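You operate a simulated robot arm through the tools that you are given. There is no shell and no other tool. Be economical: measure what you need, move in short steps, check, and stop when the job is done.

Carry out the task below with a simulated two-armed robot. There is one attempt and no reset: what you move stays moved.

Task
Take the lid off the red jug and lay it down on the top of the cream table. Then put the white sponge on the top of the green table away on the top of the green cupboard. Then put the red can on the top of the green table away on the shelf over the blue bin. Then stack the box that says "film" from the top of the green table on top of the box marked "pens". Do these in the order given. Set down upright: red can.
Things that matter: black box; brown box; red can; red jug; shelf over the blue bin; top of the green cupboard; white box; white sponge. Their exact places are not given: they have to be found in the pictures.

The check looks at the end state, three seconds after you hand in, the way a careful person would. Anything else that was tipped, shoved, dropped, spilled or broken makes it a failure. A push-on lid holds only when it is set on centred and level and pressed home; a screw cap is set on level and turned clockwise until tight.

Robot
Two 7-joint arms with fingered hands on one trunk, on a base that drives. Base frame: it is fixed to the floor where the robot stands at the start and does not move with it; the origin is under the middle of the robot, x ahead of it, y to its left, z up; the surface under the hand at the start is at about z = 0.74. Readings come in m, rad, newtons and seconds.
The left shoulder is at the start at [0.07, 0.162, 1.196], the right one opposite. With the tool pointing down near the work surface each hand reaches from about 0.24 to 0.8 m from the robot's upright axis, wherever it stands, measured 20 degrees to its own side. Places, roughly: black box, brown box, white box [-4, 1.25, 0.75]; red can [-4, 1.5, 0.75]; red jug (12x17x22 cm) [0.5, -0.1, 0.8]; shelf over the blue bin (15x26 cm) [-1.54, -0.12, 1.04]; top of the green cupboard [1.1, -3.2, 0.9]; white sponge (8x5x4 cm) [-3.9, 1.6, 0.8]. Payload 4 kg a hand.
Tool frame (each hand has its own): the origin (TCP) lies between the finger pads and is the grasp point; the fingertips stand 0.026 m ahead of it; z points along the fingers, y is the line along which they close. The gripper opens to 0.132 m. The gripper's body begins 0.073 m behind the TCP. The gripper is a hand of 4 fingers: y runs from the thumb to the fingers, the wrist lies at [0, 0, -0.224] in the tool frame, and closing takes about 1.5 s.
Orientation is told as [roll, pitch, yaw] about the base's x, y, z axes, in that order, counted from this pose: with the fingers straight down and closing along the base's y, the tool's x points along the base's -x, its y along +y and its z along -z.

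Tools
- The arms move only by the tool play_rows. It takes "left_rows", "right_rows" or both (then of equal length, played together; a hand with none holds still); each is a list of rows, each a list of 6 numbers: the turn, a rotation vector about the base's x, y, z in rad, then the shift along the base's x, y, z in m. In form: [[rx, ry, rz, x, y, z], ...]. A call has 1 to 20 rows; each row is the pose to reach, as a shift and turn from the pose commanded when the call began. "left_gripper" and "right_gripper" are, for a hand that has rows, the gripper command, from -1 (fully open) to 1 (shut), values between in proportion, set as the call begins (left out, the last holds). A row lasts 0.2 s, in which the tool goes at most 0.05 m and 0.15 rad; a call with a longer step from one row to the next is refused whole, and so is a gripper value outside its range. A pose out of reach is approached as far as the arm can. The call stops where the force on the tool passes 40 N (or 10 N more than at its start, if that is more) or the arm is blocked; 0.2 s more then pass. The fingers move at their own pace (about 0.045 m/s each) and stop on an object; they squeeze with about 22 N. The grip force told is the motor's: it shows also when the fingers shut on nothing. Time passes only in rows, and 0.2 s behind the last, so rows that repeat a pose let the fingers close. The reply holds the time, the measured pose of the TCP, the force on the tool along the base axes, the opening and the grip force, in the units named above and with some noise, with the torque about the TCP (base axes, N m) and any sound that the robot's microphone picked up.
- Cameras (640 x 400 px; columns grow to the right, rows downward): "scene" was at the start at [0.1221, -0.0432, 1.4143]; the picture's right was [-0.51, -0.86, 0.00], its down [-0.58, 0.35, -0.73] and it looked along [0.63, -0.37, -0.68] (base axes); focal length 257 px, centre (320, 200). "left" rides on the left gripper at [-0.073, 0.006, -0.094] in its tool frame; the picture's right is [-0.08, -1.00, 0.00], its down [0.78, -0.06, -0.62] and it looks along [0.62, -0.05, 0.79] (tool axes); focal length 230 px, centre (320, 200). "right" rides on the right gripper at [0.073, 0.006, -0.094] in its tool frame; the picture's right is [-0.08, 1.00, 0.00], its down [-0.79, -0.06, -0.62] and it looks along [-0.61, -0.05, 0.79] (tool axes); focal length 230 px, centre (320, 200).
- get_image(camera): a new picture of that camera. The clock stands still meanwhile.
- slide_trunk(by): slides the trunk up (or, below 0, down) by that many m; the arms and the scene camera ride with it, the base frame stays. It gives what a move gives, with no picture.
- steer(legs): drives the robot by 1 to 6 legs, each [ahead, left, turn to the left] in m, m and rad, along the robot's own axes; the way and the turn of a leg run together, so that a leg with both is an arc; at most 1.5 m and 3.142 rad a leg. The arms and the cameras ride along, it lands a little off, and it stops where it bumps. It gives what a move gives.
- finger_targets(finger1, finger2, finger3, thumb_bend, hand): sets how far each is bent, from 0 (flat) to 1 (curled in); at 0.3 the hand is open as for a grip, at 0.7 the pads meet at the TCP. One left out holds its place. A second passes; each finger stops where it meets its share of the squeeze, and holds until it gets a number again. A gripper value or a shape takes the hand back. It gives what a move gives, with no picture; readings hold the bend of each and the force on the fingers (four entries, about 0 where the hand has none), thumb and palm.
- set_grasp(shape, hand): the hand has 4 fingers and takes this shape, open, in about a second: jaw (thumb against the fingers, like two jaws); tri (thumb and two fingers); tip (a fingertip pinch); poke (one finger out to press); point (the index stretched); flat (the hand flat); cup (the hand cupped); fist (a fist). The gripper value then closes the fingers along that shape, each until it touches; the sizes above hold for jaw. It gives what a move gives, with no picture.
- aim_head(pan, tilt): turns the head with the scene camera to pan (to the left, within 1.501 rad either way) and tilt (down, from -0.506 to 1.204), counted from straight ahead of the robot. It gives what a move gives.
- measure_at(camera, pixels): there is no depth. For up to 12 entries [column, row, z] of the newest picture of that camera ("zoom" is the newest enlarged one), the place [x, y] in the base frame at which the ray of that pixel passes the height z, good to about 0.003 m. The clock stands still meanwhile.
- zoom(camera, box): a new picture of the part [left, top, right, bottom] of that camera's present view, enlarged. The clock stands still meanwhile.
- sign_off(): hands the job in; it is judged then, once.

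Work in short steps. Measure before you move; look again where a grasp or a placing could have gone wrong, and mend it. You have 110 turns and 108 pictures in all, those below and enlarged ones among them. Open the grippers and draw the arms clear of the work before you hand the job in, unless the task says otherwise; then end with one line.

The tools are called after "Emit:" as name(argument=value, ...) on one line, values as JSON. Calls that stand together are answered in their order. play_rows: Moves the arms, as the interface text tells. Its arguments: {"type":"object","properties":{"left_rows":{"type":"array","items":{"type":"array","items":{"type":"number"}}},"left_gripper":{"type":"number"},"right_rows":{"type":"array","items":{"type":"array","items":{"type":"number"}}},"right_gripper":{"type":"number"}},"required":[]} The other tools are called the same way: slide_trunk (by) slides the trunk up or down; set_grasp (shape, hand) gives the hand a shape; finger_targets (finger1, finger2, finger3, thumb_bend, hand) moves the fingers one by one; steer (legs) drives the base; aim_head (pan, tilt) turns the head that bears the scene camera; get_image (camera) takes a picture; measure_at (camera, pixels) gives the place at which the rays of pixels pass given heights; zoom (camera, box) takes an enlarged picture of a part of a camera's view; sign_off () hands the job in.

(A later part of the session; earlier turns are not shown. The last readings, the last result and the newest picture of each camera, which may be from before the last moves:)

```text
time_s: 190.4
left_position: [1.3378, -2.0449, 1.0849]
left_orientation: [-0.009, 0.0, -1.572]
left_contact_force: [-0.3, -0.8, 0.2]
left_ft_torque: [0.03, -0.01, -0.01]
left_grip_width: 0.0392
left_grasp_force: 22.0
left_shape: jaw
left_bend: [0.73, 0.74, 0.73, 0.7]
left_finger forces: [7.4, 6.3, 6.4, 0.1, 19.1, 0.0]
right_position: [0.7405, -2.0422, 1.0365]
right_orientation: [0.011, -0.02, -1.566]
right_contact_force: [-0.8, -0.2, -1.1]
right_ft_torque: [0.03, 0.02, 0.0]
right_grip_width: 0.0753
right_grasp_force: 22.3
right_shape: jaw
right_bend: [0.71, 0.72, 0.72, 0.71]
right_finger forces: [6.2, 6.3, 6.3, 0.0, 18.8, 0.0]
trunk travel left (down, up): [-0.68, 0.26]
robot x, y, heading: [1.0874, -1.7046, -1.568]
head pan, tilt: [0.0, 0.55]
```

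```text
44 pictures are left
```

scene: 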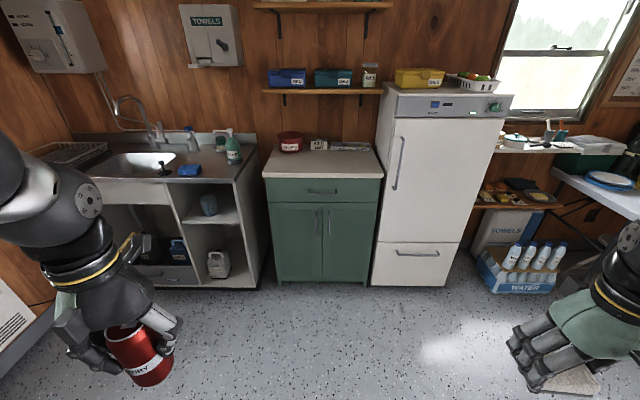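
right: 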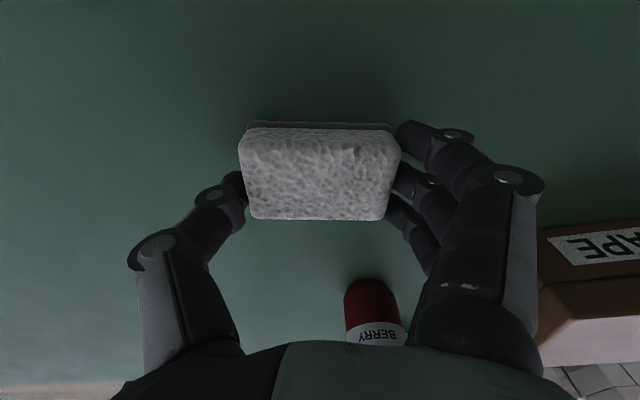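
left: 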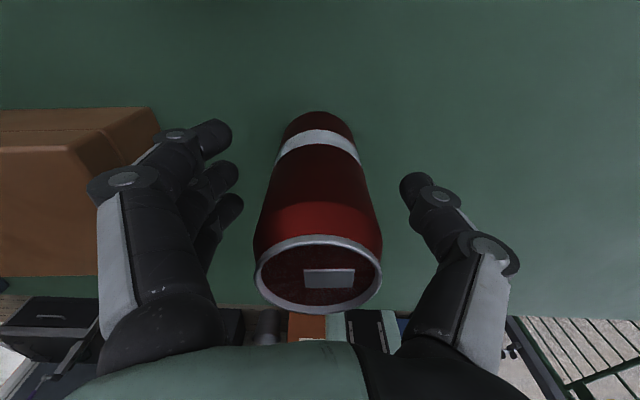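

The cupboard top has free front space; its surface spans (263–382, 150–178). I measure it at z≈0.9.

Emit:
measure_at(camera="scene", pixels=[[263, 177, 0.9], [382, 177, 0.9], [276, 152, 0.9], [371, 152, 0.9], [263, 177, 0.95], [382, 177, 0.95], [272, 281, 0], [374, 281, 0], [263, 92, 1.35], [384, 92, 1.35]])

Emit:
zoom(camera="scene", box=[240, 70, 400, 200])

```text
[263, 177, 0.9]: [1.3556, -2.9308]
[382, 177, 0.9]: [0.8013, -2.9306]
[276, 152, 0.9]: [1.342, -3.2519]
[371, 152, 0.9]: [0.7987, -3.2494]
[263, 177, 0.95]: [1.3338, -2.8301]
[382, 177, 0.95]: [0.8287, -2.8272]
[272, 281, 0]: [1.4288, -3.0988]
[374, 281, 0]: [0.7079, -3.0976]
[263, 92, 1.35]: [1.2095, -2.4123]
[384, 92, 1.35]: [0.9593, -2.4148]
```

```text
3.08 times, centred on (320, 135) of scene
```

zoom: 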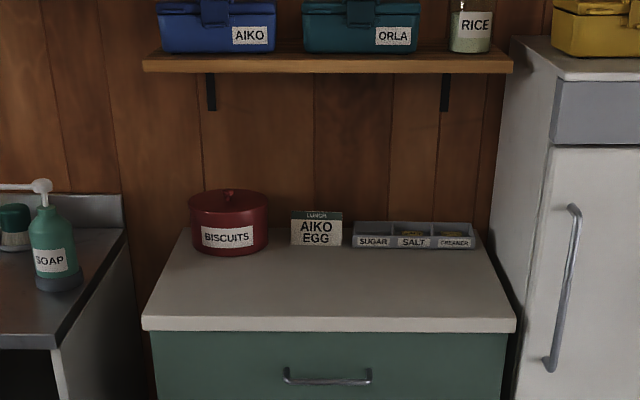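

I approach: 0.6 m ahead and 0.25 m left so the right hand lines up with the free front part.

Emit:
steer(legs=[[0.62, 0.25, 0]])

Emit:
get_image(camera="scene")

```text
time_s: 194.1
left_position: [1.5942, -2.6591, 1.0857]
left_orientation: [-0.009, 0.0, -1.571]
left_contact_force: [-0.3, 0.5, -0.7]
left_ft_torque: [-0.03, 0.01, -0.02]
left_grip_width: 0.039
left_grasp_force: 22.4
left_shape: jaw
left_bend: [0.73, 0.74, 0.73, 0.7]
left_finger forces: [7.4, 6.3, 6.5, 0.0, 19.1, 0.0]
right_position: [0.9978, -2.657, 1.0373]
right_orientation: [0.011, -0.02, -1.565]
right_contact_force: [0.5, 0.2, -0.3]
right_ft_torque: [-0.02, 0.02, 0.04]
right_grip_width: 0.0752
right_grasp_force: 22.4
right_shape: jaw
right_bend: [0.71, 0.72, 0.72, 0.71]
right_finger forces: [6.1, 6.3, 6.5, 0.1, 18.8, 0.0]
trunk travel left (down, up): [-0.68, 0.26]
robot x, y, heading: [1.3489, -2.3257, -1.568]
head pan, tilt: [0.0, 0.55]
```

```text
42 pictures are left
```

scene: 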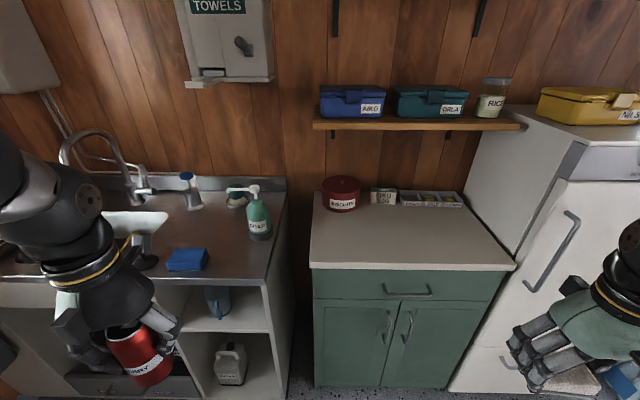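

I triangulate the counter's front edge with the earlier view.

Emit:
measure_at(camera="scene", pixels=[[310, 264, 0.85], [516, 264, 0.85], [310, 264, 0.9], [516, 264, 0.9], [315, 195, 0.85], [315, 195, 0.9], [400, 235, 0.85], [400, 235, 0.9], [435, 207, 0.9], [435, 207, 0.85], [342, 212, 0.88]])

```text
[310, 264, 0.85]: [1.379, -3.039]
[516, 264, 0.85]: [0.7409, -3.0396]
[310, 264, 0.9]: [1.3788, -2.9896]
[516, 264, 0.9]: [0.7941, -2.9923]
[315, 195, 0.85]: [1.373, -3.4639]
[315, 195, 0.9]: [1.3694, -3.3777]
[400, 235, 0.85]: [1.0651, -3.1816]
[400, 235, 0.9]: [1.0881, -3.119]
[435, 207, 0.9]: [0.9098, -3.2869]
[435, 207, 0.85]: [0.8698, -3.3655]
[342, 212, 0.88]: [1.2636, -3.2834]
```

Counter ≈0.85 high, front edge y≈−3.04. I check where the fridge front is before going closer.

Emit:
measure_at(camera="scene", pixels=[[449, 390, 0], [449, 390, 0.1], [565, 180, 1.2], [565, 180, 1.3], [258, 238, 0.9], [255, 188, 1.05]])

```text
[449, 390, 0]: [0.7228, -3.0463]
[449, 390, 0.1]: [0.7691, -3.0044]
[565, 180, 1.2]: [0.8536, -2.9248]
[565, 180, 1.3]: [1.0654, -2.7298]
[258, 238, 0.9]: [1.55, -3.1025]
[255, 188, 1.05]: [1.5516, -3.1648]
```

Fridge front is y≈−3.0, all clear. I drive 0.26 m ahead and extend the right hand over the counter.

Emit:
steer(legs=[[0.26, 0, 0]])

Emit:
play_rows(right_rows=[[0, 0, 0, 0.005, -0.04, 0], [0, 0, 0, 0.01, -0.08, 0], [0, 0, 0, 0.02, -0.12, 0], [0, 0, 0, 0.03, -0.16, 0], [0, 0, 0, 0.04, -0.2, 0], [0, 0, 0, 0.04, -0.23, -0.03], [0, 0, 0, 0.04, -0.23, -0.06]])

Emit:
get_image(camera="scene")

Emit:
get_image(camera="right")

```text
time_s: 196.0
left_position: [1.5938, -2.9239, 1.0873]
left_orientation: [-0.009, 0.001, -1.574]
left_contact_force: [0.5, 0.5, -0.3]
left_ft_torque: [0.0, 0.0, -0.01]
left_grip_width: 0.0393
left_grasp_force: 21.8
left_shape: jaw
left_bend: [0.73, 0.74, 0.73, 0.7]
left_finger forces: [7.4, 6.3, 6.4, 0.0, 19.2, 0.1]
right_position: [0.9964, -2.9217, 1.0363]
right_orientation: [0.012, -0.022, -1.569]
right_contact_force: [1.1, 0.4, 0.0]
right_ft_torque: [-0.01, 0.0, 0.02]
right_grip_width: 0.0755
right_grasp_force: 22.1
right_shape: jaw
right_bend: [0.71, 0.72, 0.72, 0.71]
right_finger forces: [6.2, 6.4, 6.4, 0.1, 18.8, 0.1]
trunk travel left (down, up): [-0.68, 0.26]
robot x, y, heading: [1.3441, -2.5902, -1.575]
head pan, tilt: [0.0, 0.55]
```

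```text
time_s: 197.6
left_position: [1.5931, -2.9241, 1.0866]
left_orientation: [-0.009, -0.001, -1.574]
left_contact_force: [0.0, -0.3, 0.0]
left_ft_torque: [0.01, -0.01, 0.01]
left_grip_width: 0.0391
left_grasp_force: 22.0
left_shape: jaw
left_bend: [0.73, 0.74, 0.73, 0.7]
left_finger forces: [7.6, 6.3, 6.6, 0.0, 19.1, 0.1]
right_position: [1.0378, -3.1523, 0.9783]
right_orientation: [0.013, -0.021, -1.566]
right_contact_force: [0.2, 0.5, -0.5]
right_ft_torque: [-0.03, -0.04, 0.0]
right_grip_width: 0.0753
right_grasp_force: 21.9
right_shape: jaw
right_bend: [0.71, 0.72, 0.72, 0.71]
right_finger forces: [6.2, 6.3, 6.3, 0.0, 18.8, 0.0]
trunk travel left (down, up): [-0.68, 0.26]
robot x, y, heading: [1.3514, -2.5884, -1.571]
head pan, tilt: [0.0, 0.55]
```

```text
41 pictures are left
```

scene: 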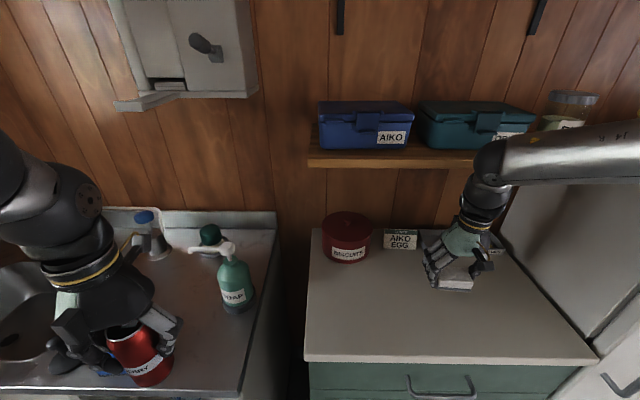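

```text
40 pictures are left
```

right: 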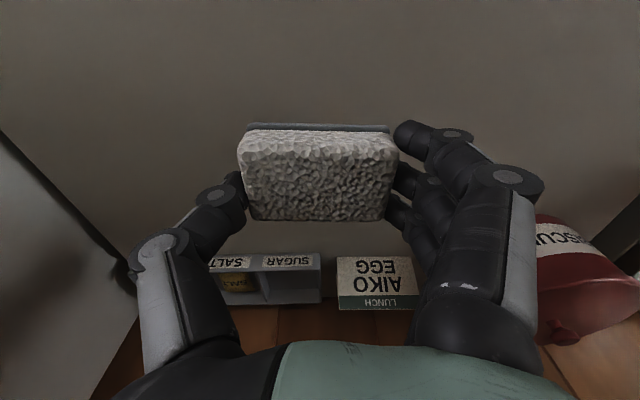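

Sponge hangs over free counter. I pull back 3 cm and lower slowly to contact (expected TCP ≈0.89).

Emit:
play_rows(right_rows=[[0, 0, 0, 0, 0.03, -0.02], [0, 0, 0, 0, 0.03, -0.05], [0, 0, 0, 0, 0.03, -0.07], [0, 0, 0, 0, 0.03, -0.078], [0, 0, 0, 0, 0.03, -0.084], [0, 0, 0, 0, 0.03, -0.088], [0, 0, 0, 0, 0.03, -0.092]])

Emit:
get_image(camera="right")

```text
time_s: 198.7
left_position: [1.5938, -2.9222, 1.0884]
left_orientation: [-0.01, -0.003, -1.574]
left_contact_force: [-0.2, -0.2, -0.4]
left_ft_torque: [-0.03, 0.0, 0.0]
left_grip_width: 0.039
left_grasp_force: 22.3
left_shape: jaw
left_bend: [0.73, 0.74, 0.73, 0.7]
left_finger forces: [7.5, 6.2, 6.6, 0.1, 19.1, 0.0]
right_position: [1.0378, -3.126, 0.9066]
right_orientation: [0.015, -0.038, -1.571]
right_contact_force: [-0.7, 6.3, 29.0]
right_ft_torque: [0.4, -0.4, 0.08]
right_grip_width: 0.0737
right_grasp_force: 21.7
right_shape: jaw
right_bend: [0.74, 0.72, 0.73, 0.72]
right_finger forces: [12.1, 8.8, 8.3, 0.0, 22.5, 0.1]
trunk travel left (down, up): [-0.68, 0.26]
robot x, y, heading: [1.3474, -2.5897, -1.571]
head pan, tilt: [0.0, 0.55]
stopped in row 5 (right hand): the force on the tool passed its limit at 56 N (the readings are from after the stop); the commanded pose is now the measured one
```

```text
39 pictures are left
```

right: 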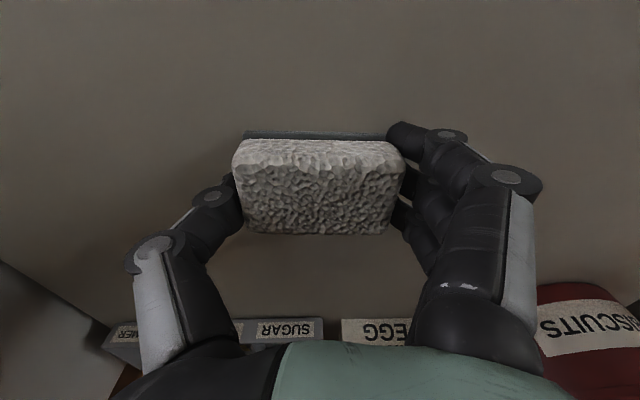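

Touching. I open the hand, then lift straight up and retract.

Emit:
play_rows(right_rows=[[0, 0, 0, 0, 0, 0.002], [0, 0, 0, 0, 0, 0.002], [0, 0, 0, 0, 0, 0.003], [0, 0, 0, 0, 0, 0.004], [0, 0, 0, 0, 0, 0.005], [0, 0, 0, 0, 0, 0.03], [0, 0, 0, 0, 0, 0.07], [0, 0, 0, -0.005, 0.03, 0.1], [0, 0, 0, -0.01, 0.07, 0.12], [0, 0, 0, -0.02, 0.11, 0.13], [0, 0, 0, -0.03, 0.15, 0.13], [0, 0, 0, -0.04, 0.19, 0.13]], right_gripper=-1)

Emit:
get_image(camera="scene")

```text
time_s: 199.1
left_position: [1.5931, -2.9247, 1.0873]
left_orientation: [-0.009, 0.002, -1.573]
left_contact_force: [-0.1, -0.2, 0.6]
left_ft_torque: [0.04, 0.0, 0.04]
left_grip_width: 0.039
left_grasp_force: 22.3
left_shape: jaw
left_bend: [0.73, 0.74, 0.73, 0.7]
left_finger forces: [7.6, 6.3, 6.5, 0.0, 19.2, 0.0]
right_position: [1.0369, -3.1287, 0.9048]
right_orientation: [0.012, -0.033, -1.571]
right_contact_force: [-0.6, 0.3, 1.0]
right_ft_torque: [0.09, -0.03, 0.04]
right_grip_width: 0.1319
right_grasp_force: 0.1
right_shape: jaw
right_bend: [0.3, 0.3, 0.3, 0.3]
right_finger forces: [0.6, 0.0, 0.0, 0.0, 0.4, 0.0]
trunk travel left (down, up): [-0.68, 0.26]
robot x, y, heading: [1.3479, -2.5865, -1.569]
head pan, tilt: [0.0, 0.55]
stopped in row 2 (right hand): the force on the tool passed its limit at 43 N (the readings are from after the stop); the commanded pose is now the measured one
```

```text
38 pictures are left
```

scene: 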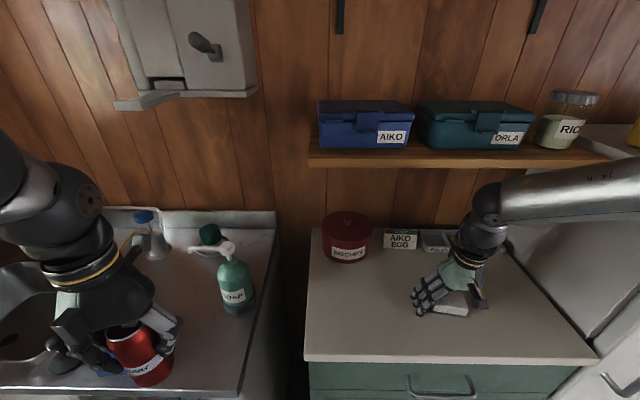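

Opened (fingers brushed the counter while opening). I lift up and retract.

Emit:
play_rows(right_rows=[[0, 0, 0, 0, 0, 0.03], [0, 0, 0, 0, 0, 0.07], [0, 0, 0, 0, 0, 0.1], [0, 0, 0, -0.005, 0.04, 0.12], [0, 0, 0, -0.01, 0.08, 0.13], [0, 0, 0, -0.02, 0.12, 0.13], [0, 0, 0, -0.03, 0.16, 0.13], [0, 0, 0, -0.04, 0.2, 0.13]])

Emit:
zoom(camera="scene", box=[300, 180, 620, 380])

```text
time_s: 200.9
left_position: [1.5925, -2.9223, 1.0871]
left_orientation: [-0.005, -0.002, -1.573]
left_contact_force: [-0.7, -0.6, -0.3]
left_ft_torque: [-0.07, -0.03, -0.01]
left_grip_width: 0.0391
left_grasp_force: 22.6
left_shape: jaw
left_bend: [0.73, 0.74, 0.73, 0.7]
left_finger forces: [7.6, 6.4, 6.6, 0.1, 19.0, 0.0]
right_position: [0.9951, -2.9287, 1.0365]
right_orientation: [0.012, -0.037, -1.572]
right_contact_force: [0.5, -0.7, -0.3]
right_ft_torque: [-0.05, -0.03, 0.02]
right_grip_width: 0.132
right_grasp_force: 0.1
right_shape: jaw
right_bend: [0.3, 0.3, 0.3, 0.3]
right_finger forces: [0.0, 0.0, 0.0, 0.0, 0.0, 0.0]
trunk travel left (down, up): [-0.68, 0.26]
robot x, y, heading: [1.3479, -2.5895, -1.577]
head pan, tilt: [0.0, 0.55]
```

```text
2.00 times, centred on (460, 280) of scene
```

zoom: 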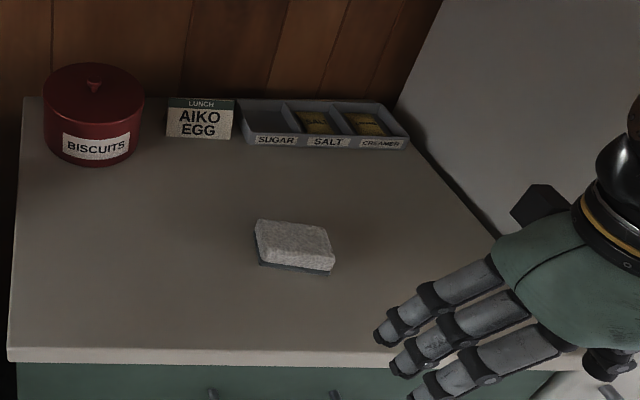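

Sponge placed well. Next the can: I back up, turn west and drive toward the bins.

Emit:
steer(legs=[[-0.65, 0, 0], [0, 0, -1.565], [1.0, 0, 0], [0.9, 0, 0], [0, -1.4, 0]])

Emit:
aim_head(pan=-0.2, tilt=0.5)

Emit:
get_image(camera="scene")

```text
time_s: 224.4
left_position: [-0.9008, -0.7184, 1.087]
left_orientation: [-0.009, 0.001, 3.112]
left_contact_force: [0.0, 0.0, -0.9]
left_ft_torque: [0.03, 0.02, -0.03]
left_grip_width: 0.0392
left_grasp_force: 22.4
left_shape: jaw
left_bend: [0.73, 0.74, 0.73, 0.7]
left_finger forces: [7.5, 6.3, 6.3, 0.1, 18.9, 0.1]
right_position: [-0.8907, -0.1203, 1.0339]
right_orientation: [0.012, -0.037, 3.115]
right_contact_force: [-0.3, -0.5, -0.3]
right_ft_torque: [0.01, -0.02, 0.0]
right_grip_width: 0.1318
right_grasp_force: 0.1
right_shape: jaw
right_bend: [0.3, 0.3, 0.3, 0.3]
right_finger forces: [0.0, 0.0, 0.0, 0.0, 0.0, 0.1]
trunk travel left (down, up): [-0.68, 0.26]
robot x, y, heading: [-0.5578, -0.48, 3.112]
head pan, tilt: [0.0, 0.55]
```

```text
time_s: 225.1
left_position: [-0.8993, -0.7174, 1.0885]
left_orientation: [-0.007, 0.001, 3.112]
left_contact_force: [0.0, 0.0, -0.9]
left_ft_torque: [0.02, -0.03, 0.01]
left_grip_width: 0.039
left_grasp_force: 22.4
left_shape: jaw
left_bend: [0.73, 0.74, 0.73, 0.7]
left_finger forces: [7.6, 6.2, 6.4, 0.1, 18.9, 0.0]
right_position: [-0.8905, -0.1211, 1.0362]
right_orientation: [0.012, -0.035, 3.115]
right_contact_force: [-0.7, -0.3, 0.1]
right_ft_torque: [0.0, -0.01, -0.05]
right_grip_width: 0.1322
right_grasp_force: 0.0
right_shape: jaw
right_bend: [0.3, 0.3, 0.3, 0.3]
right_finger forces: [0.0, 0.0, 0.1, 0.1, 0.0, 0.1]
trunk travel left (down, up): [-0.68, 0.26]
robot x, y, heading: [-0.5572, -0.4833, 3.118]
head pan, tilt: [-0.201, 0.499]
```

```text
36 pictures are left
```

scene: 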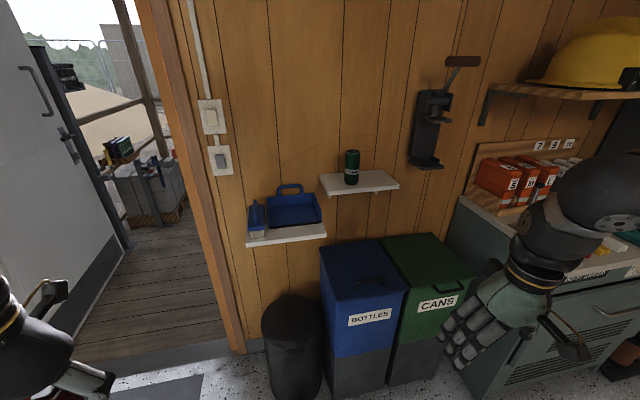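

The shelf has a green can at (351,184) and free room on its right. I measure the shelf and crusher at z≈1.04.

Emit:
measure_at(camera="scene", pixels=[[320, 177, 1.04], [388, 170, 1.04], [399, 187, 1.04], [326, 195, 1.04], [351, 185, 1.04], [378, 180, 1.04], [410, 160, 1.2], [320, 178, 1.1], [388, 170, 1.1], [326, 195, 1.1], [399, 187, 1.1]])

Emit:
slide_trunk(by=0.22)

Emit:
zoom(camera="scene", box=[280, 100, 480, 300])

```text
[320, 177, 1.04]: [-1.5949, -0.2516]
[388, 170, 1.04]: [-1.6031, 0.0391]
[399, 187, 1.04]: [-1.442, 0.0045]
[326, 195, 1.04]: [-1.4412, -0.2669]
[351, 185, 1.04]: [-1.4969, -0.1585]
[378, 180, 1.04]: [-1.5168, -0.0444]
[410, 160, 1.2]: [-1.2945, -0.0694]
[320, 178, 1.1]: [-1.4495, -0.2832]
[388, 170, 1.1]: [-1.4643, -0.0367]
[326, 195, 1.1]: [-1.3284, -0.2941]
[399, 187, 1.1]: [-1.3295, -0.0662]
```

```text
time_s: 227.4
left_position: [-0.8993, -0.7183, 1.3067]
left_orientation: [-0.008, -0.001, 3.114]
left_contact_force: [-0.3, -0.5, -0.6]
left_ft_torque: [0.05, 0.01, 0.0]
left_grip_width: 0.0393
left_grasp_force: 22.1
left_shape: jaw
left_bend: [0.73, 0.74, 0.73, 0.7]
left_finger forces: [7.6, 6.4, 6.4, 0.0, 18.8, 0.1]
right_position: [-0.8915, -0.1217, 1.2555]
right_orientation: [0.011, -0.036, 3.116]
right_contact_force: [-0.8, 0.3, -0.1]
right_ft_torque: [0.03, 0.01, 0.0]
right_grip_width: 0.1321
right_grasp_force: 0.0
right_shape: jaw
right_bend: [0.3, 0.3, 0.3, 0.3]
right_finger forces: [0.0, 0.0, 0.1, 0.0, 0.0, 0.0]
trunk travel left (down, up): [-0.9, 0.04]
robot x, y, heading: [-0.5598, -0.4817, 3.112]
head pan, tilt: [-0.201, 0.499]
```

```text
2.00 times, centred on (380, 200) of scene
```

zoom: 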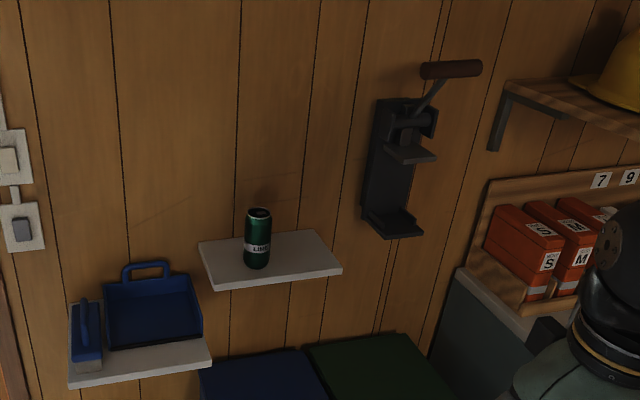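

I triangulate with the raised camera.

Emit:
measure_at(camera="zoom", pixels=[[215, 283, 1.04], [342, 265, 1.04], [200, 242, 1.04], [316, 232, 1.04], [258, 268, 1.04], [245, 255, 1.04], [300, 250, 1.04], [215, 283, 1.06], [342, 265, 1.06]])

```text
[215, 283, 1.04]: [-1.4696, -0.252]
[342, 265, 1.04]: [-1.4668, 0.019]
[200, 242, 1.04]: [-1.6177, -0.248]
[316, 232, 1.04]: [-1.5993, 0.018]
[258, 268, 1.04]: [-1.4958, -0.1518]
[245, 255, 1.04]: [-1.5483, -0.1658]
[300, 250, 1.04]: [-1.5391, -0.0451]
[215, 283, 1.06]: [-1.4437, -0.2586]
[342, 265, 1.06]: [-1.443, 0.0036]
```

Shelf: z≈1.04, x −1.465…−1.615, y −0.25…0.01; green can at y≈−0.158. I'll place the can at about (−1.51,−0.045). First drive alongside.

Emit:
steer(legs=[[0, 0, 0.028], [0, -0.637, 0], [0.32, 0, 0]])

Emit:
aim_head(pan=0.3, tilt=0.65)

Emit:
get_image(camera="scene")

Emit:
get_image(camera="left")

```text
time_s: 233.1
left_position: [-1.2013, -0.0806, 1.3076]
left_orientation: [-0.009, 0.0, -3.139]
left_contact_force: [0.9, -0.2, 0.1]
left_ft_torque: [0.04, 0.02, 0.01]
left_grip_width: 0.039
left_grasp_force: 22.6
left_shape: jaw
left_bend: [0.73, 0.74, 0.73, 0.7]
left_finger forces: [7.7, 6.3, 6.4, 0.0, 18.9, 0.0]
right_position: [-1.21, 0.5167, 1.2562]
right_orientation: [0.012, -0.037, -3.136]
right_contact_force: [0.5, 0.1, -0.7]
right_ft_torque: [0.01, 0.02, -0.03]
right_grip_width: 0.1318
right_grasp_force: 0.0
right_shape: jaw
right_bend: [0.3, 0.3, 0.3, 0.3]
right_finger forces: [0.0, 0.0, 0.0, 0.0, 0.0, 0.0]
trunk travel left (down, up): [-0.9, 0.04]
robot x, y, heading: [-0.8666, 0.1662, -3.138]
head pan, tilt: [-0.201, 0.499]
```

```text
time_s: 234.0
left_position: [-1.2036, -0.0799, 1.3066]
left_orientation: [-0.008, 0.001, -3.139]
left_contact_force: [0.0, 0.0, 0.0]
left_ft_torque: [-0.03, -0.01, 0.02]
left_grip_width: 0.0388
left_grasp_force: 22.1
left_shape: jaw
left_bend: [0.73, 0.74, 0.73, 0.7]
left_finger forces: [7.6, 6.4, 6.5, 0.0, 19.0, 0.1]
right_position: [-1.2115, 0.5164, 1.256]
right_orientation: [0.013, -0.035, -3.138]
right_contact_force: [0.4, 0.3, 0.4]
right_ft_torque: [0.0, -0.01, -0.01]
right_grip_width: 0.1322
right_grasp_force: 0.2
right_shape: jaw
right_bend: [0.3, 0.3, 0.3, 0.3]
right_finger forces: [0.0, 0.1, 0.0, 0.1, 0.1, 0.0]
trunk travel left (down, up): [-0.9, 0.04]
robot x, y, heading: [-0.8664, 0.1675, -3.139]
head pan, tilt: [0.3, 0.649]
```

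```text
34 pictures are left
```

scene: 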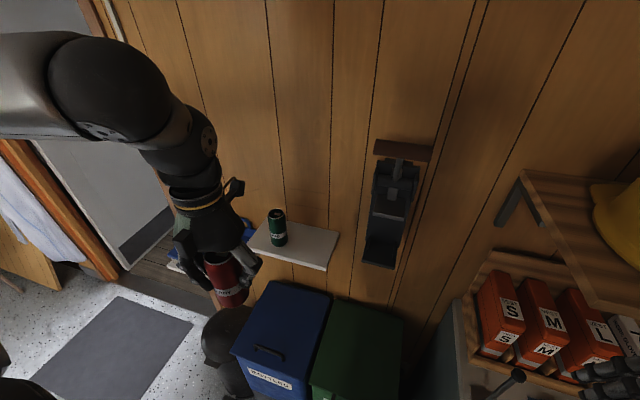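

```text
33 pictures are left
```

left: 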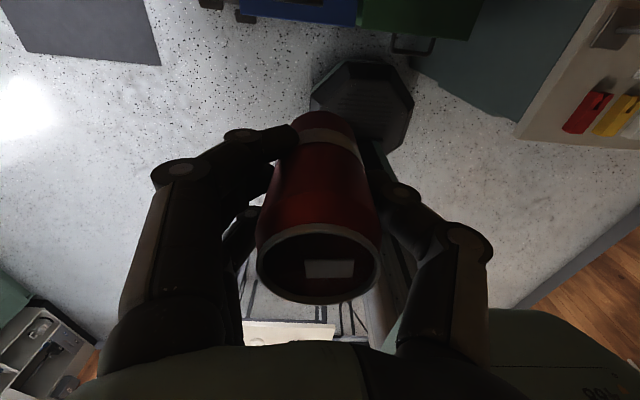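

Good view. I remeasure shelf corners and green can base in this closer view.

Emit:
measure_at(camera="scene", pixels=[[328, 268, 1.04], [339, 232, 1.04], [287, 222, 1.04], [280, 246, 1.04], [308, 250, 1.04], [373, 262, 1.2], [365, 262, 1.1], [328, 268, 1.02], [339, 232, 1.02]])

Emit:
zoom(camera="scene", box=[200, 180, 420, 320])

```text
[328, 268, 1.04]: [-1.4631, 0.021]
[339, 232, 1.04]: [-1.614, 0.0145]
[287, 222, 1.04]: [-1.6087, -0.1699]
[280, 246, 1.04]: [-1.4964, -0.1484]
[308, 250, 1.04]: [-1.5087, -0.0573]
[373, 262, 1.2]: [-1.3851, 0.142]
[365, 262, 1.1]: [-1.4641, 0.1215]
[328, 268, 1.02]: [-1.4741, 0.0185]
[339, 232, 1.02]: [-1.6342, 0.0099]
```

```text
2.86 times, centred on (310, 250) of scene
```

zoom: 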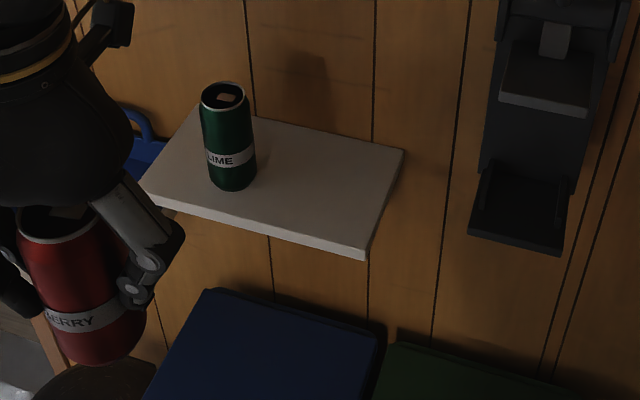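

Shelf confirmed at z≈1.04. I extend to (−1.505,−0.045,1.25) with a −0.4 rad yaw to keep the hand camera off the wall.

Emit:
play_rows(left_rows=[[0, 0, -0.05, -0.037, 0.004, 0], [0, 0, -0.1, -0.075, 0.009, 0], [0, 0, -0.15, -0.112, 0.013, -0.01], [0, 0, -0.2, -0.15, 0.018, -0.02], [0, 0, -0.25, -0.187, 0.022, -0.03], [0, 0, -0.3, -0.225, 0.026, -0.04], [0, 0, -0.35, -0.262, 0.03, -0.05], [0, 0, -0.4, -0.3, 0.035, -0.06], [0, 0, -0.4, -0.301, 0.035, -0.06]])

Emit:
zoom(camera="scene", box=[200, 140, 420, 320])

```text
time_s: 236.0
left_position: [-1.5047, -0.0436, 1.2471]
left_orientation: [-0.009, 0.0, 2.743]
left_contact_force: [0.1, -0.6, -0.2]
left_ft_torque: [0.02, 0.03, -0.02]
left_grip_width: 0.0392
left_grasp_force: 21.8
left_shape: jaw
left_bend: [0.73, 0.74, 0.73, 0.7]
left_finger forces: [7.8, 6.4, 6.5, 0.0, 19.1, 0.0]
right_position: [-1.2115, 0.5165, 1.2559]
right_orientation: [0.012, -0.036, -3.137]
right_contact_force: [0.4, -0.7, -0.2]
right_ft_torque: [-0.02, 0.02, -0.01]
right_grip_width: 0.132
right_grasp_force: 0.1
right_shape: jaw
right_bend: [0.3, 0.3, 0.3, 0.3]
right_finger forces: [0.1, 0.1, 0.0, 0.1, 0.0, 0.0]
trunk travel left (down, up): [-0.9, 0.04]
robot x, y, heading: [-0.8669, 0.1628, -3.139]
head pan, tilt: [0.3, 0.649]
```

```text
2.22 times, centred on (310, 230) of scene
```

zoom: 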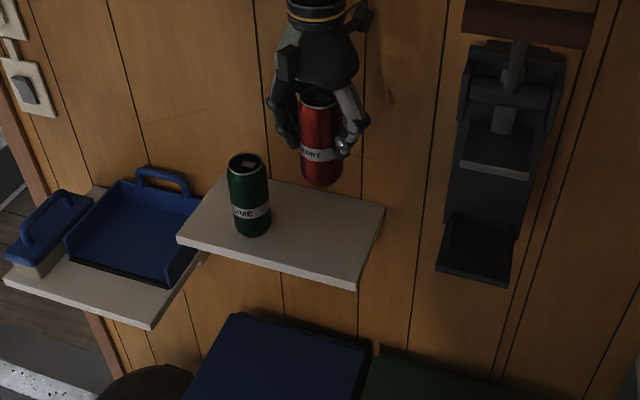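

Lined up over the free half. I lower, slowing near contact (expected TCP ≈1.12).

Emit:
play_rows(left_rows=[[0, 0, 0, 0, 0, -0.03], [0, 0, 0, 0, 0, -0.06], [0, 0, 0, 0, 0, -0.09], [0, 0, 0, 0, 0, -0.105], [0, 0, 0, 0, 0, -0.112], [0, 0, 0, 0, 0, -0.117], [0, 0, 0, 0, 0, -0.12], [0, 0, 0, 0, 0, -0.123], [0, 0, 0, 0, 0, -0.126], [0, 0, 0, 0, 0, -0.129], [0, 0, 0, 0, 0, -0.132]])

Emit:
zoom(camera="scene", box=[200, 140, 420, 320])

```text
time_s: 238.4
left_position: [-1.5045, -0.0451, 1.1147]
left_orientation: [-0.008, -0.001, 2.741]
left_contact_force: [-0.2, -0.5, -0.4]
left_ft_torque: [-0.04, -0.01, 0.01]
left_grip_width: 0.0394
left_grasp_force: 22.0
left_shape: jaw
left_bend: [0.73, 0.74, 0.73, 0.7]
left_finger forces: [7.9, 6.4, 6.7, 0.0, 18.9, 0.0]
right_position: [-1.2133, 0.516, 1.2552]
right_orientation: [0.012, -0.036, -3.135]
right_contact_force: [-0.5, 1.2, -0.1]
right_ft_torque: [0.01, 0.0, 0.01]
right_grip_width: 0.1318
right_grasp_force: 0.1
right_shape: jaw
right_bend: [0.3, 0.3, 0.3, 0.3]
right_finger forces: [0.0, 0.1, 0.1, 0.0, 0.1, 0.0]
trunk travel left (down, up): [-0.9, 0.04]
robot x, y, heading: [-0.8677, 0.167, -3.137]
head pan, tilt: [0.3, 0.649]
```

```text
2.22 times, centred on (310, 230) of scene
```

zoom: 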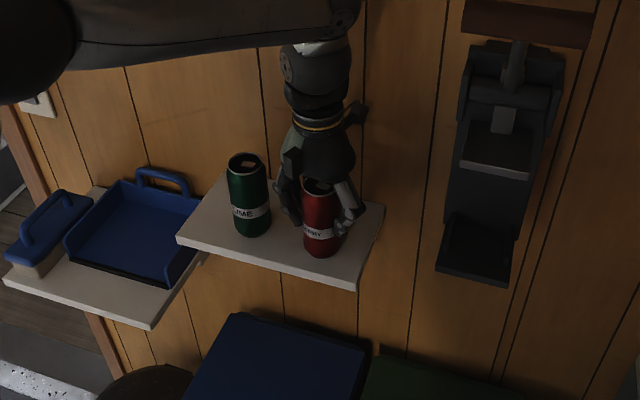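

Nearly touching and within the shelf edge. I continue in 3 mm steps.

Emit:
play_rows(left_rows=[[0, 0, 0, -0.003, 0, -0.003], [0, 0, 0, -0.005, 0, -0.006], [0, 0, 0, -0.005, 0, -0.008], [0, 0, 0, -0.005, 0, -0.01], [0, 0, 0, -0.005, 0, -0.012], [0, 0, 0, -0.005, 0, -0.014]])

```text
time_s: 239.6
left_position: [-1.5091, -0.0457, 1.1103]
left_orientation: [-0.006, -0.01, 2.747]
left_contact_force: [10.4, -1.7, 26.5]
left_ft_torque: [-0.03, -0.27, 0.04]
left_grip_width: 0.0414
left_grasp_force: 22.0
left_shape: jaw
left_bend: [0.73, 0.74, 0.75, 0.71]
left_finger forces: [8.2, 6.9, 12.1, 0.0, 25.8, 0.1]
right_position: [-1.2098, 0.5184, 1.2561]
right_orientation: [0.012, -0.038, -3.136]
right_contact_force: [0.0, 0.6, 0.1]
right_ft_torque: [-0.02, 0.0, 0.0]
right_grip_width: 0.132
right_grasp_force: 0.0
right_shape: jaw
right_bend: [0.3, 0.3, 0.3, 0.3]
right_finger forces: [0.0, 0.0, 0.0, 0.0, 0.0, 0.0]
trunk travel left (down, up): [-0.9, 0.04]
robot x, y, heading: [-0.8676, 0.1693, -3.144]
head pan, tilt: [0.3, 0.649]
stopped in row 6 (left hand): the force on the tool passed its limit at 41 N (the readings are from after the stop); the commanded pose is now the measured one
```

Contact. I ease off and open only to ~8 cm so as not to touch the green can.

Emit:
play_rows(left_rows=[[0, 0, 0, 0, 0, 0.002], [0, 0, 0, 0, 0, 0.002], [0, 0, 0, 0, 0, 0.002], [0, 0, 0, 0, 0, 0.002], [0, 0, 0, 0, 0, 0.002]], left_gripper=-0.15)

Emit:
get_image(camera="left")

Emit:
zoom(camera="scene", box=[200, 140, 420, 320])

```text
time_s: 240.8
left_position: [-1.5121, -0.0448, 1.1079]
left_orientation: [-0.009, -0.005, 2.746]
left_contact_force: [-0.6, -0.9, 0.7]
left_ft_torque: [-0.03, 0.01, 0.0]
left_grip_width: 0.0751
left_grasp_force: 0.0
left_shape: jaw
left_bend: [0.72, 0.72, 0.72, 0.7]
left_finger forces: [0.0, 0.1, 0.0, 0.0, 0.1, 0.1]
right_position: [-1.2139, 0.5154, 1.2548]
right_orientation: [0.01, -0.036, -3.137]
right_contact_force: [-0.4, -0.3, 0.2]
right_ft_torque: [0.01, 0.02, -0.02]
right_grip_width: 0.1318
right_grasp_force: 0.1
right_shape: jaw
right_bend: [0.3, 0.3, 0.3, 0.3]
right_finger forces: [0.0, 0.0, 0.1, 0.1, 0.0, 0.1]
trunk travel left (down, up): [-0.9, 0.04]
robot x, y, heading: [-0.8684, 0.1645, -3.138]
head pan, tilt: [0.3, 0.649]
```

```text
29 pictures are left
```

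left: 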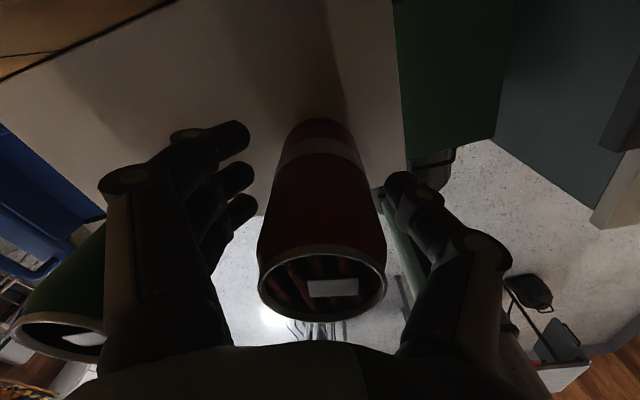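

```text
2.22 times, centred on (310, 230) of scene
```

zoom: 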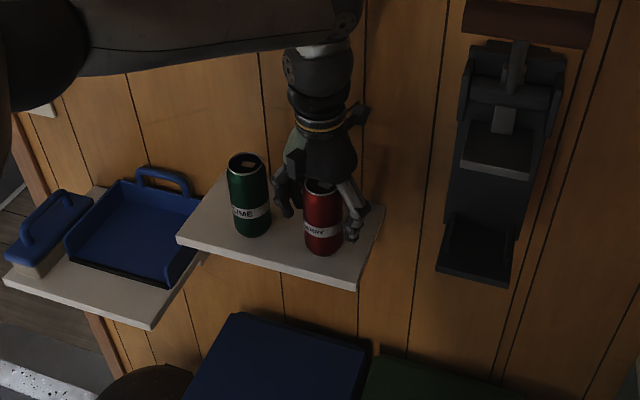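

Released and standing. I lift straight up, then retract.

Emit:
play_rows(left_rows=[[0, 0, 0, 0, 0, 0.02], [0, 0, 0, 0, 0, 0.05], [0, 0, 0, 0, 0, 0.09], [0, 0, 0, 0, 0, 0.13], [0, 0, 0, 0, 0, 0.17], [0, 0, 0, 0.03, -0.01, 0.18], [0, 0, 0.05, 0.07, -0.02, 0.18], [0, 0, 0.1, 0.11, -0.03, 0.18], [0, 0, 0.15, 0.15, -0.04, 0.18], [0, 0, 0.2, 0.19, -0.05, 0.18], [0, 0, 0.25, 0.23, -0.06, 0.18], [0, 0, 0.3, 0.26, -0.06, 0.18], [0, 0, 0.4, 0.29, -0.06, 0.18]])

Emit:
zoom(camera="scene", box=[200, 140, 420, 320])

```text
time_s: 243.6
left_position: [-1.2202, -0.1054, 1.2875]
left_orientation: [-0.008, -0.007, -3.14]
left_contact_force: [-0.4, 0.3, 0.8]
left_ft_torque: [-0.02, 0.02, 0.0]
left_grip_width: 0.0753
left_grasp_force: 0.0
left_shape: jaw
left_bend: [0.72, 0.72, 0.72, 0.7]
left_finger forces: [0.0, 0.0, 0.1, 0.1, 0.1, 0.0]
right_position: [-1.2111, 0.5163, 1.2566]
right_orientation: [0.012, -0.037, -3.137]
right_contact_force: [-0.3, -0.8, -0.3]
right_ft_torque: [-0.04, 0.02, 0.0]
right_grip_width: 0.1318
right_grasp_force: 0.1
right_shape: jaw
right_bend: [0.3, 0.3, 0.3, 0.3]
right_finger forces: [0.1, 0.1, 0.0, 0.1, 0.1, 0.0]
trunk travel left (down, up): [-0.9, 0.04]
robot x, y, heading: [-0.8672, 0.1668, -3.142]
head pan, tilt: [0.3, 0.649]
```

```text
2.22 times, centred on (310, 230) of scene
```

zoom: 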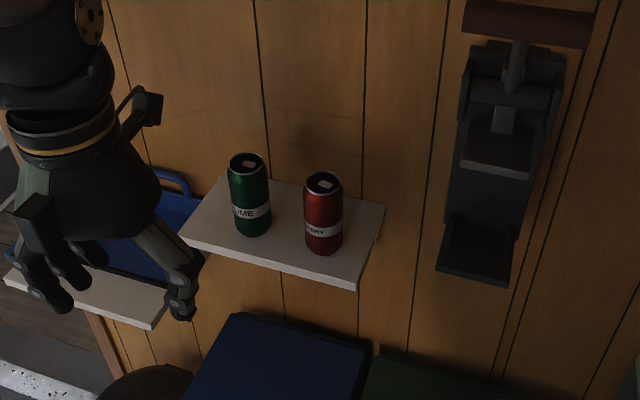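

Can is upright on the shelf. I back off, lower the trunk, return to the door line and turn north.

Emit:
steer(legs=[[-0.47, 0, 0], [0, 1.415, 0], [0, 0, -1.571]])

Emit:
slide_trunk(by=-0.2)

Emit:
aim_head(pan=1.4, tilt=0.7)

Emit:
get_image(camera="scene")

```text
time_s: 257.1
left_position: [-0.6718, -0.887, 1.288]
left_orientation: [-0.01, -0.008, 1.495]
left_contact_force: [0.0, 1.2, 0.1]
left_ft_torque: [-0.01, 0.01, -0.02]
left_grip_width: 0.0753
left_grasp_force: 0.0
left_shape: jaw
left_bend: [0.72, 0.72, 0.72, 0.7]
left_finger forces: [0.0, 0.0, 0.0, 0.0, 0.1, 0.0]
right_position: [-0.0522, -0.9464, 1.254]
right_orientation: [0.012, -0.037, 1.498]
right_contact_force: [1.1, -0.1, -0.6]
right_ft_torque: [0.0, -0.02, 0.0]
right_grip_width: 0.1319
right_grasp_force: 0.0
right_shape: jaw
right_bend: [0.3, 0.3, 0.3, 0.3]
right_finger forces: [0.0, 0.0, 0.0, 0.0, 0.0, 0.0]
trunk travel left (down, up): [-0.9, 0.04]
robot x, y, heading: [-0.4296, -1.2657, 1.493]
head pan, tilt: [0.3, 0.649]
```

```text
time_s: 259.2
left_position: [-0.6715, -0.888, 1.0881]
left_orientation: [-0.006, -0.006, 1.494]
left_contact_force: [-0.5, 0.2, 0.8]
left_ft_torque: [-0.02, 0.03, 0.03]
left_grip_width: 0.0753
left_grasp_force: 0.0
left_shape: jaw
left_bend: [0.72, 0.72, 0.72, 0.7]
left_finger forces: [0.0, 0.1, 0.1, 0.0, 0.0, 0.0]
right_position: [-0.0507, -0.9454, 1.0557]
right_orientation: [0.014, -0.038, 1.497]
right_contact_force: [-0.6, 0.2, 0.1]
right_ft_torque: [0.01, 0.01, 0.02]
right_grip_width: 0.1319
right_grasp_force: 0.0
right_shape: jaw
right_bend: [0.3, 0.3, 0.3, 0.3]
right_finger forces: [0.1, 0.0, 0.0, 0.0, 0.0, 0.0]
trunk travel left (down, up): [-0.7, 0.24]
robot x, y, heading: [-0.4283, -1.2607, 1.494]
head pan, tilt: [0.3, 0.649]
```

```text
time_s: 260.6
left_position: [-0.6708, -0.8877, 1.0872]
left_orientation: [-0.007, -0.007, 1.494]
left_contact_force: [0.3, 0.5, 0.3]
left_ft_torque: [0.0, 0.02, -0.01]
left_grip_width: 0.0751
left_grasp_force: 0.1
left_shape: jaw
left_bend: [0.72, 0.72, 0.72, 0.7]
left_finger forces: [0.1, 0.0, 0.0, 0.0, 0.0, 0.0]
right_position: [-0.0516, -0.9463, 1.0558]
right_orientation: [0.012, -0.038, 1.499]
right_contact_force: [-0.3, 0.3, -0.7]
right_ft_torque: [-0.03, 0.0, 0.0]
right_grip_width: 0.1319
right_grasp_force: 0.0
right_shape: jaw
right_bend: [0.3, 0.3, 0.3, 0.3]
right_finger forces: [0.1, 0.0, 0.0, 0.0, 0.1, 0.0]
trunk travel left (down, up): [-0.7, 0.24]
robot x, y, heading: [-0.4306, -1.2624, 1.496]
head pan, tilt: [1.4, 0.7]
```

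```text
26 pictures are left
```

scene: 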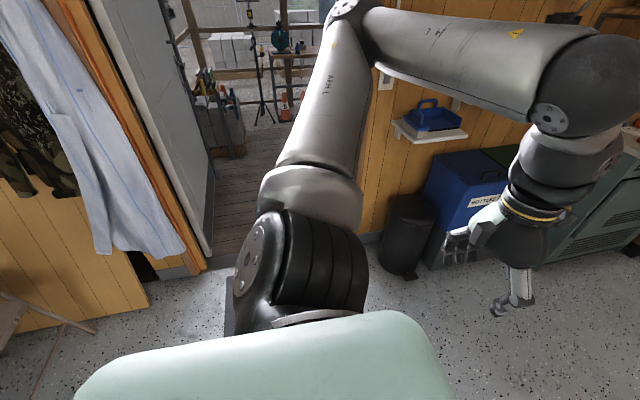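

I correct the heading and slide left through the doorway.

Emit:
steer(legs=[[-0.005, 0, 0.076], [0, 1.0, 0.0], [0, 1.05, 0]])

```text
time_s: 271.3
left_position: [-2.7638, -0.9226, 1.0876]
left_orientation: [-0.008, -0.008, 1.577]
left_contact_force: [-0.1, 1.1, 0.5]
left_ft_torque: [0.0, 0.02, 0.0]
left_grip_width: 0.0754
left_grasp_force: 0.1
left_shape: jaw
left_bend: [0.72, 0.72, 0.72, 0.7]
left_finger forces: [0.0, 0.1, 0.0, 0.1, 0.0, 0.0]
right_position: [-2.1422, -0.9304, 1.0551]
right_orientation: [0.013, -0.036, 1.581]
right_contact_force: [0.3, 0.5, 0.2]
right_ft_torque: [0.01, 0.0, -0.01]
right_grip_width: 0.1318
right_grasp_force: 0.1
right_shape: jaw
right_bend: [0.3, 0.3, 0.3, 0.3]
right_finger forces: [0.0, 0.1, 0.0, 0.0, 0.0, 0.1]
trunk travel left (down, up): [-0.7, 0.24]
robot x, y, heading: [-2.4922, -1.277, 1.575]
head pan, tilt: [1.4, 0.7]
```

I drive diagonally, then north to y≈1.15, and turn west to view the black box.

Emit:
steer(legs=[[0.5, 0.38, 0], [1.0, 0, 0], [0.92, 0, 0], [0, 0, 1.565], [0.3, 0, 0]])

Emit:
aim_head(pan=0.1, tilt=0.75)

Emit:
get_image(camera="scene")

```text
time_s: 289.3
left_position: [-3.5575, 0.8444, 1.0874]
left_orientation: [-0.007, -0.006, -3.132]
left_contact_force: [0.0, 0.6, 0.7]
left_ft_torque: [0.02, -0.02, -0.03]
left_grip_width: 0.0752
left_grasp_force: 0.0
left_shape: jaw
left_bend: [0.72, 0.72, 0.72, 0.7]
left_finger forces: [0.1, 0.1, 0.1, 0.0, 0.1, 0.1]
right_position: [-3.5499, 1.4668, 1.0563]
right_orientation: [0.012, -0.039, -3.131]
right_contact_force: [1.1, 0.6, 0.2]
right_ft_torque: [0.01, -0.02, 0.01]
right_grip_width: 0.1319
right_grasp_force: 0.1
right_shape: jaw
right_bend: [0.3, 0.3, 0.3, 0.3]
right_finger forces: [0.0, 0.0, 0.0, 0.0, 0.1, 0.0]
trunk travel left (down, up): [-0.7, 0.24]
robot x, y, heading: [-3.2069, 1.1186, -3.13]
head pan, tilt: [1.4, 0.7]
```

```text
time_s: 290.8
left_position: [-3.5573, 0.8452, 1.0867]
left_orientation: [-0.007, -0.007, -3.133]
left_contact_force: [0.6, -0.1, -0.2]
left_ft_torque: [-0.04, 0.02, 0.0]
left_grip_width: 0.0752
left_grasp_force: 0.1
left_shape: jaw
left_bend: [0.72, 0.72, 0.72, 0.7]
left_finger forces: [0.1, 0.0, 0.0, 0.1, 0.0, 0.0]
right_position: [-3.5513, 1.4686, 1.055]
right_orientation: [0.013, -0.036, -3.13]
right_contact_force: [0.1, 0.6, -0.1]
right_ft_torque: [-0.03, 0.01, 0.01]
right_grip_width: 0.1319
right_grasp_force: 0.0
right_shape: jaw
right_bend: [0.3, 0.3, 0.3, 0.3]
right_finger forces: [0.0, 0.0, 0.0, 0.0, 0.0, 0.0]
trunk travel left (down, up): [-0.7, 0.24]
robot x, y, heading: [-3.2065, 1.1211, -3.126]
head pan, tilt: [0.099, 0.75]
```

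```text
25 pictures are left
```

scene: 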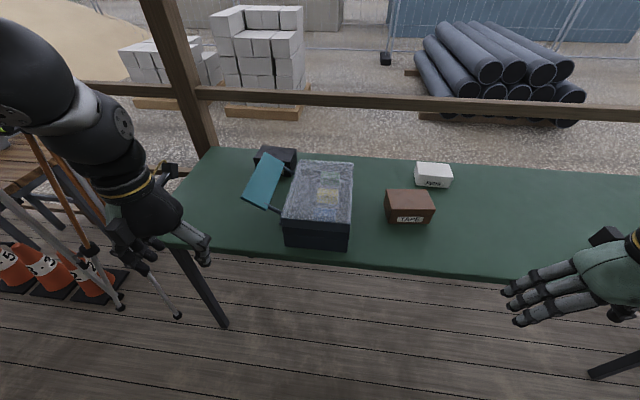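

The black box is at (277,158), behind a teal item near the grey tray. I zoom in.

Emit:
zoom(camera="scene", box=[220, 130, 460, 260])

```text
2.67 times, centred on (340, 195) of scene
```

zoom: 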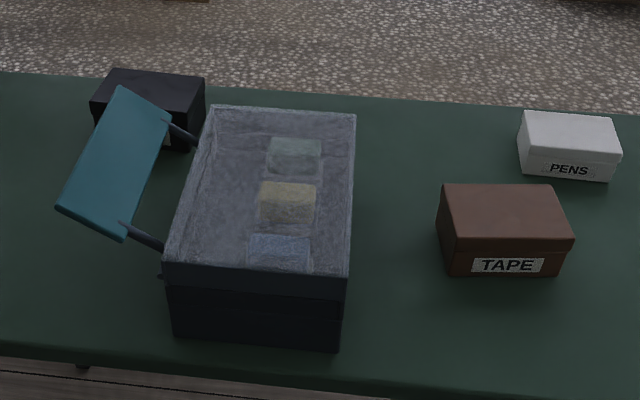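

I measure the black box's and PENS box's top corners at z≈0.87.

Emit:
measure_at(camera="zoom", pixels=[[94, 101, 0.87], [116, 70, 0.87], [205, 76, 0.87], [196, 117, 0.87], [520, 149, 0.86], [621, 153, 0.86], [528, 112, 0.86], [613, 116, 0.86], [524, 173, 0.797], [612, 182, 0.797], [192, 148, 0.797], [165, 265, 0.93]])

Emit:
steer(legs=[[0.22, 0.03, -0.01]])

Emit:
get_image(camera="scene")

```text
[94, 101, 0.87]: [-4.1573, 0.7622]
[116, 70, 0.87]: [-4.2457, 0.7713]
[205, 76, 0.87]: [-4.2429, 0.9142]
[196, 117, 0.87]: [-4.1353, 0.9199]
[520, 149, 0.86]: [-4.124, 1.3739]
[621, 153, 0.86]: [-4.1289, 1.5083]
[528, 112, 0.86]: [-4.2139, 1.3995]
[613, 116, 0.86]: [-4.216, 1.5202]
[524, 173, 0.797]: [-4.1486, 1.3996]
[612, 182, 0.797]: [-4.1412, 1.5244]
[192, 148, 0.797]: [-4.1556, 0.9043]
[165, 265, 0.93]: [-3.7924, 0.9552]
```

```text
time_s: 292.5
left_position: [-3.7786, 0.8167, 1.0874]
left_orientation: [-0.009, -0.008, 3.141]
left_contact_force: [0.7, 0.2, 0.6]
left_ft_torque: [0.0, 0.01, 0.03]
left_grip_width: 0.0752
left_grasp_force: 0.0
left_shape: jaw
left_bend: [0.72, 0.72, 0.72, 0.7]
left_finger forces: [0.0, 0.0, 0.0, 0.1, 0.1, 0.1]
right_position: [-3.766, 1.4386, 1.0557]
right_orientation: [0.013, -0.035, -3.14]
right_contact_force: [0.7, 0.5, 0.6]
right_ft_torque: [0.04, 0.0, -0.05]
right_grip_width: 0.1321
right_grasp_force: 0.1
right_shape: jaw
right_bend: [0.3, 0.3, 0.3, 0.3]
right_finger forces: [0.1, 0.0, 0.0, 0.1, 0.1, 0.1]
trunk travel left (down, up): [-0.7, 0.24]
robot x, y, heading: [-3.4266, 1.0881, -3.14]
head pan, tilt: [0.099, 0.75]
```

```text
23 pictures are left
```

scene: 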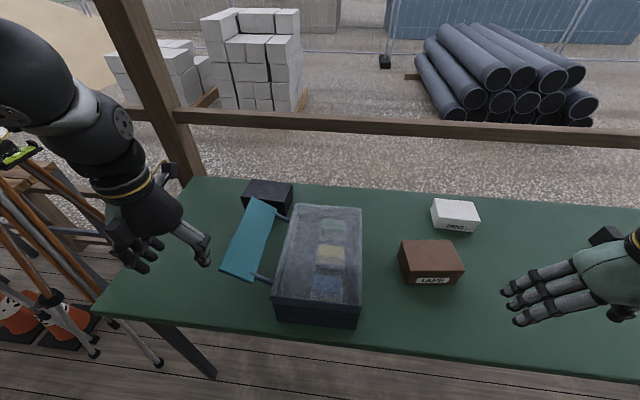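

I zoom in on the new closer view for triangulating heights.

Emit:
zoom(camera="scene", box=[210, 170, 370, 290])

Emit:
measure_at(camera="scene", pixels=[[433, 215, 0.86], [480, 217, 0.86], [435, 199, 0.86], [473, 200, 0.86], [433, 215, 0.88], [480, 217, 0.88], [242, 196, 0.87], [249, 181, 0.87], [292, 183, 0.87], [242, 196, 0.89], [249, 181, 0.89], [292, 183, 0.89]])

```text
3.33 times, centred on (290, 230) of scene
```

zoom: 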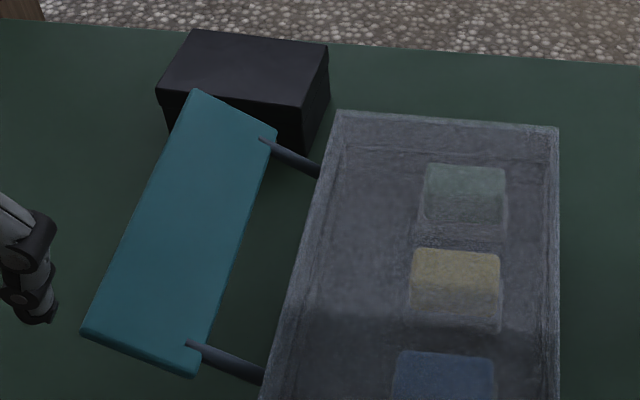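

```text
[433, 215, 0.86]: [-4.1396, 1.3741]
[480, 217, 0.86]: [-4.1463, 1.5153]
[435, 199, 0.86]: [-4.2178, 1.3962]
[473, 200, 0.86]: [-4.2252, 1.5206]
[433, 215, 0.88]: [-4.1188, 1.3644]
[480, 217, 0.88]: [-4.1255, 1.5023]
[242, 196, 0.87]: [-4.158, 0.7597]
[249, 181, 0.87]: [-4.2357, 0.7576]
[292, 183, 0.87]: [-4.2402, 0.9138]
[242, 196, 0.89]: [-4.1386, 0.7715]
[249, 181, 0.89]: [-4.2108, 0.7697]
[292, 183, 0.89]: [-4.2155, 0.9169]
```

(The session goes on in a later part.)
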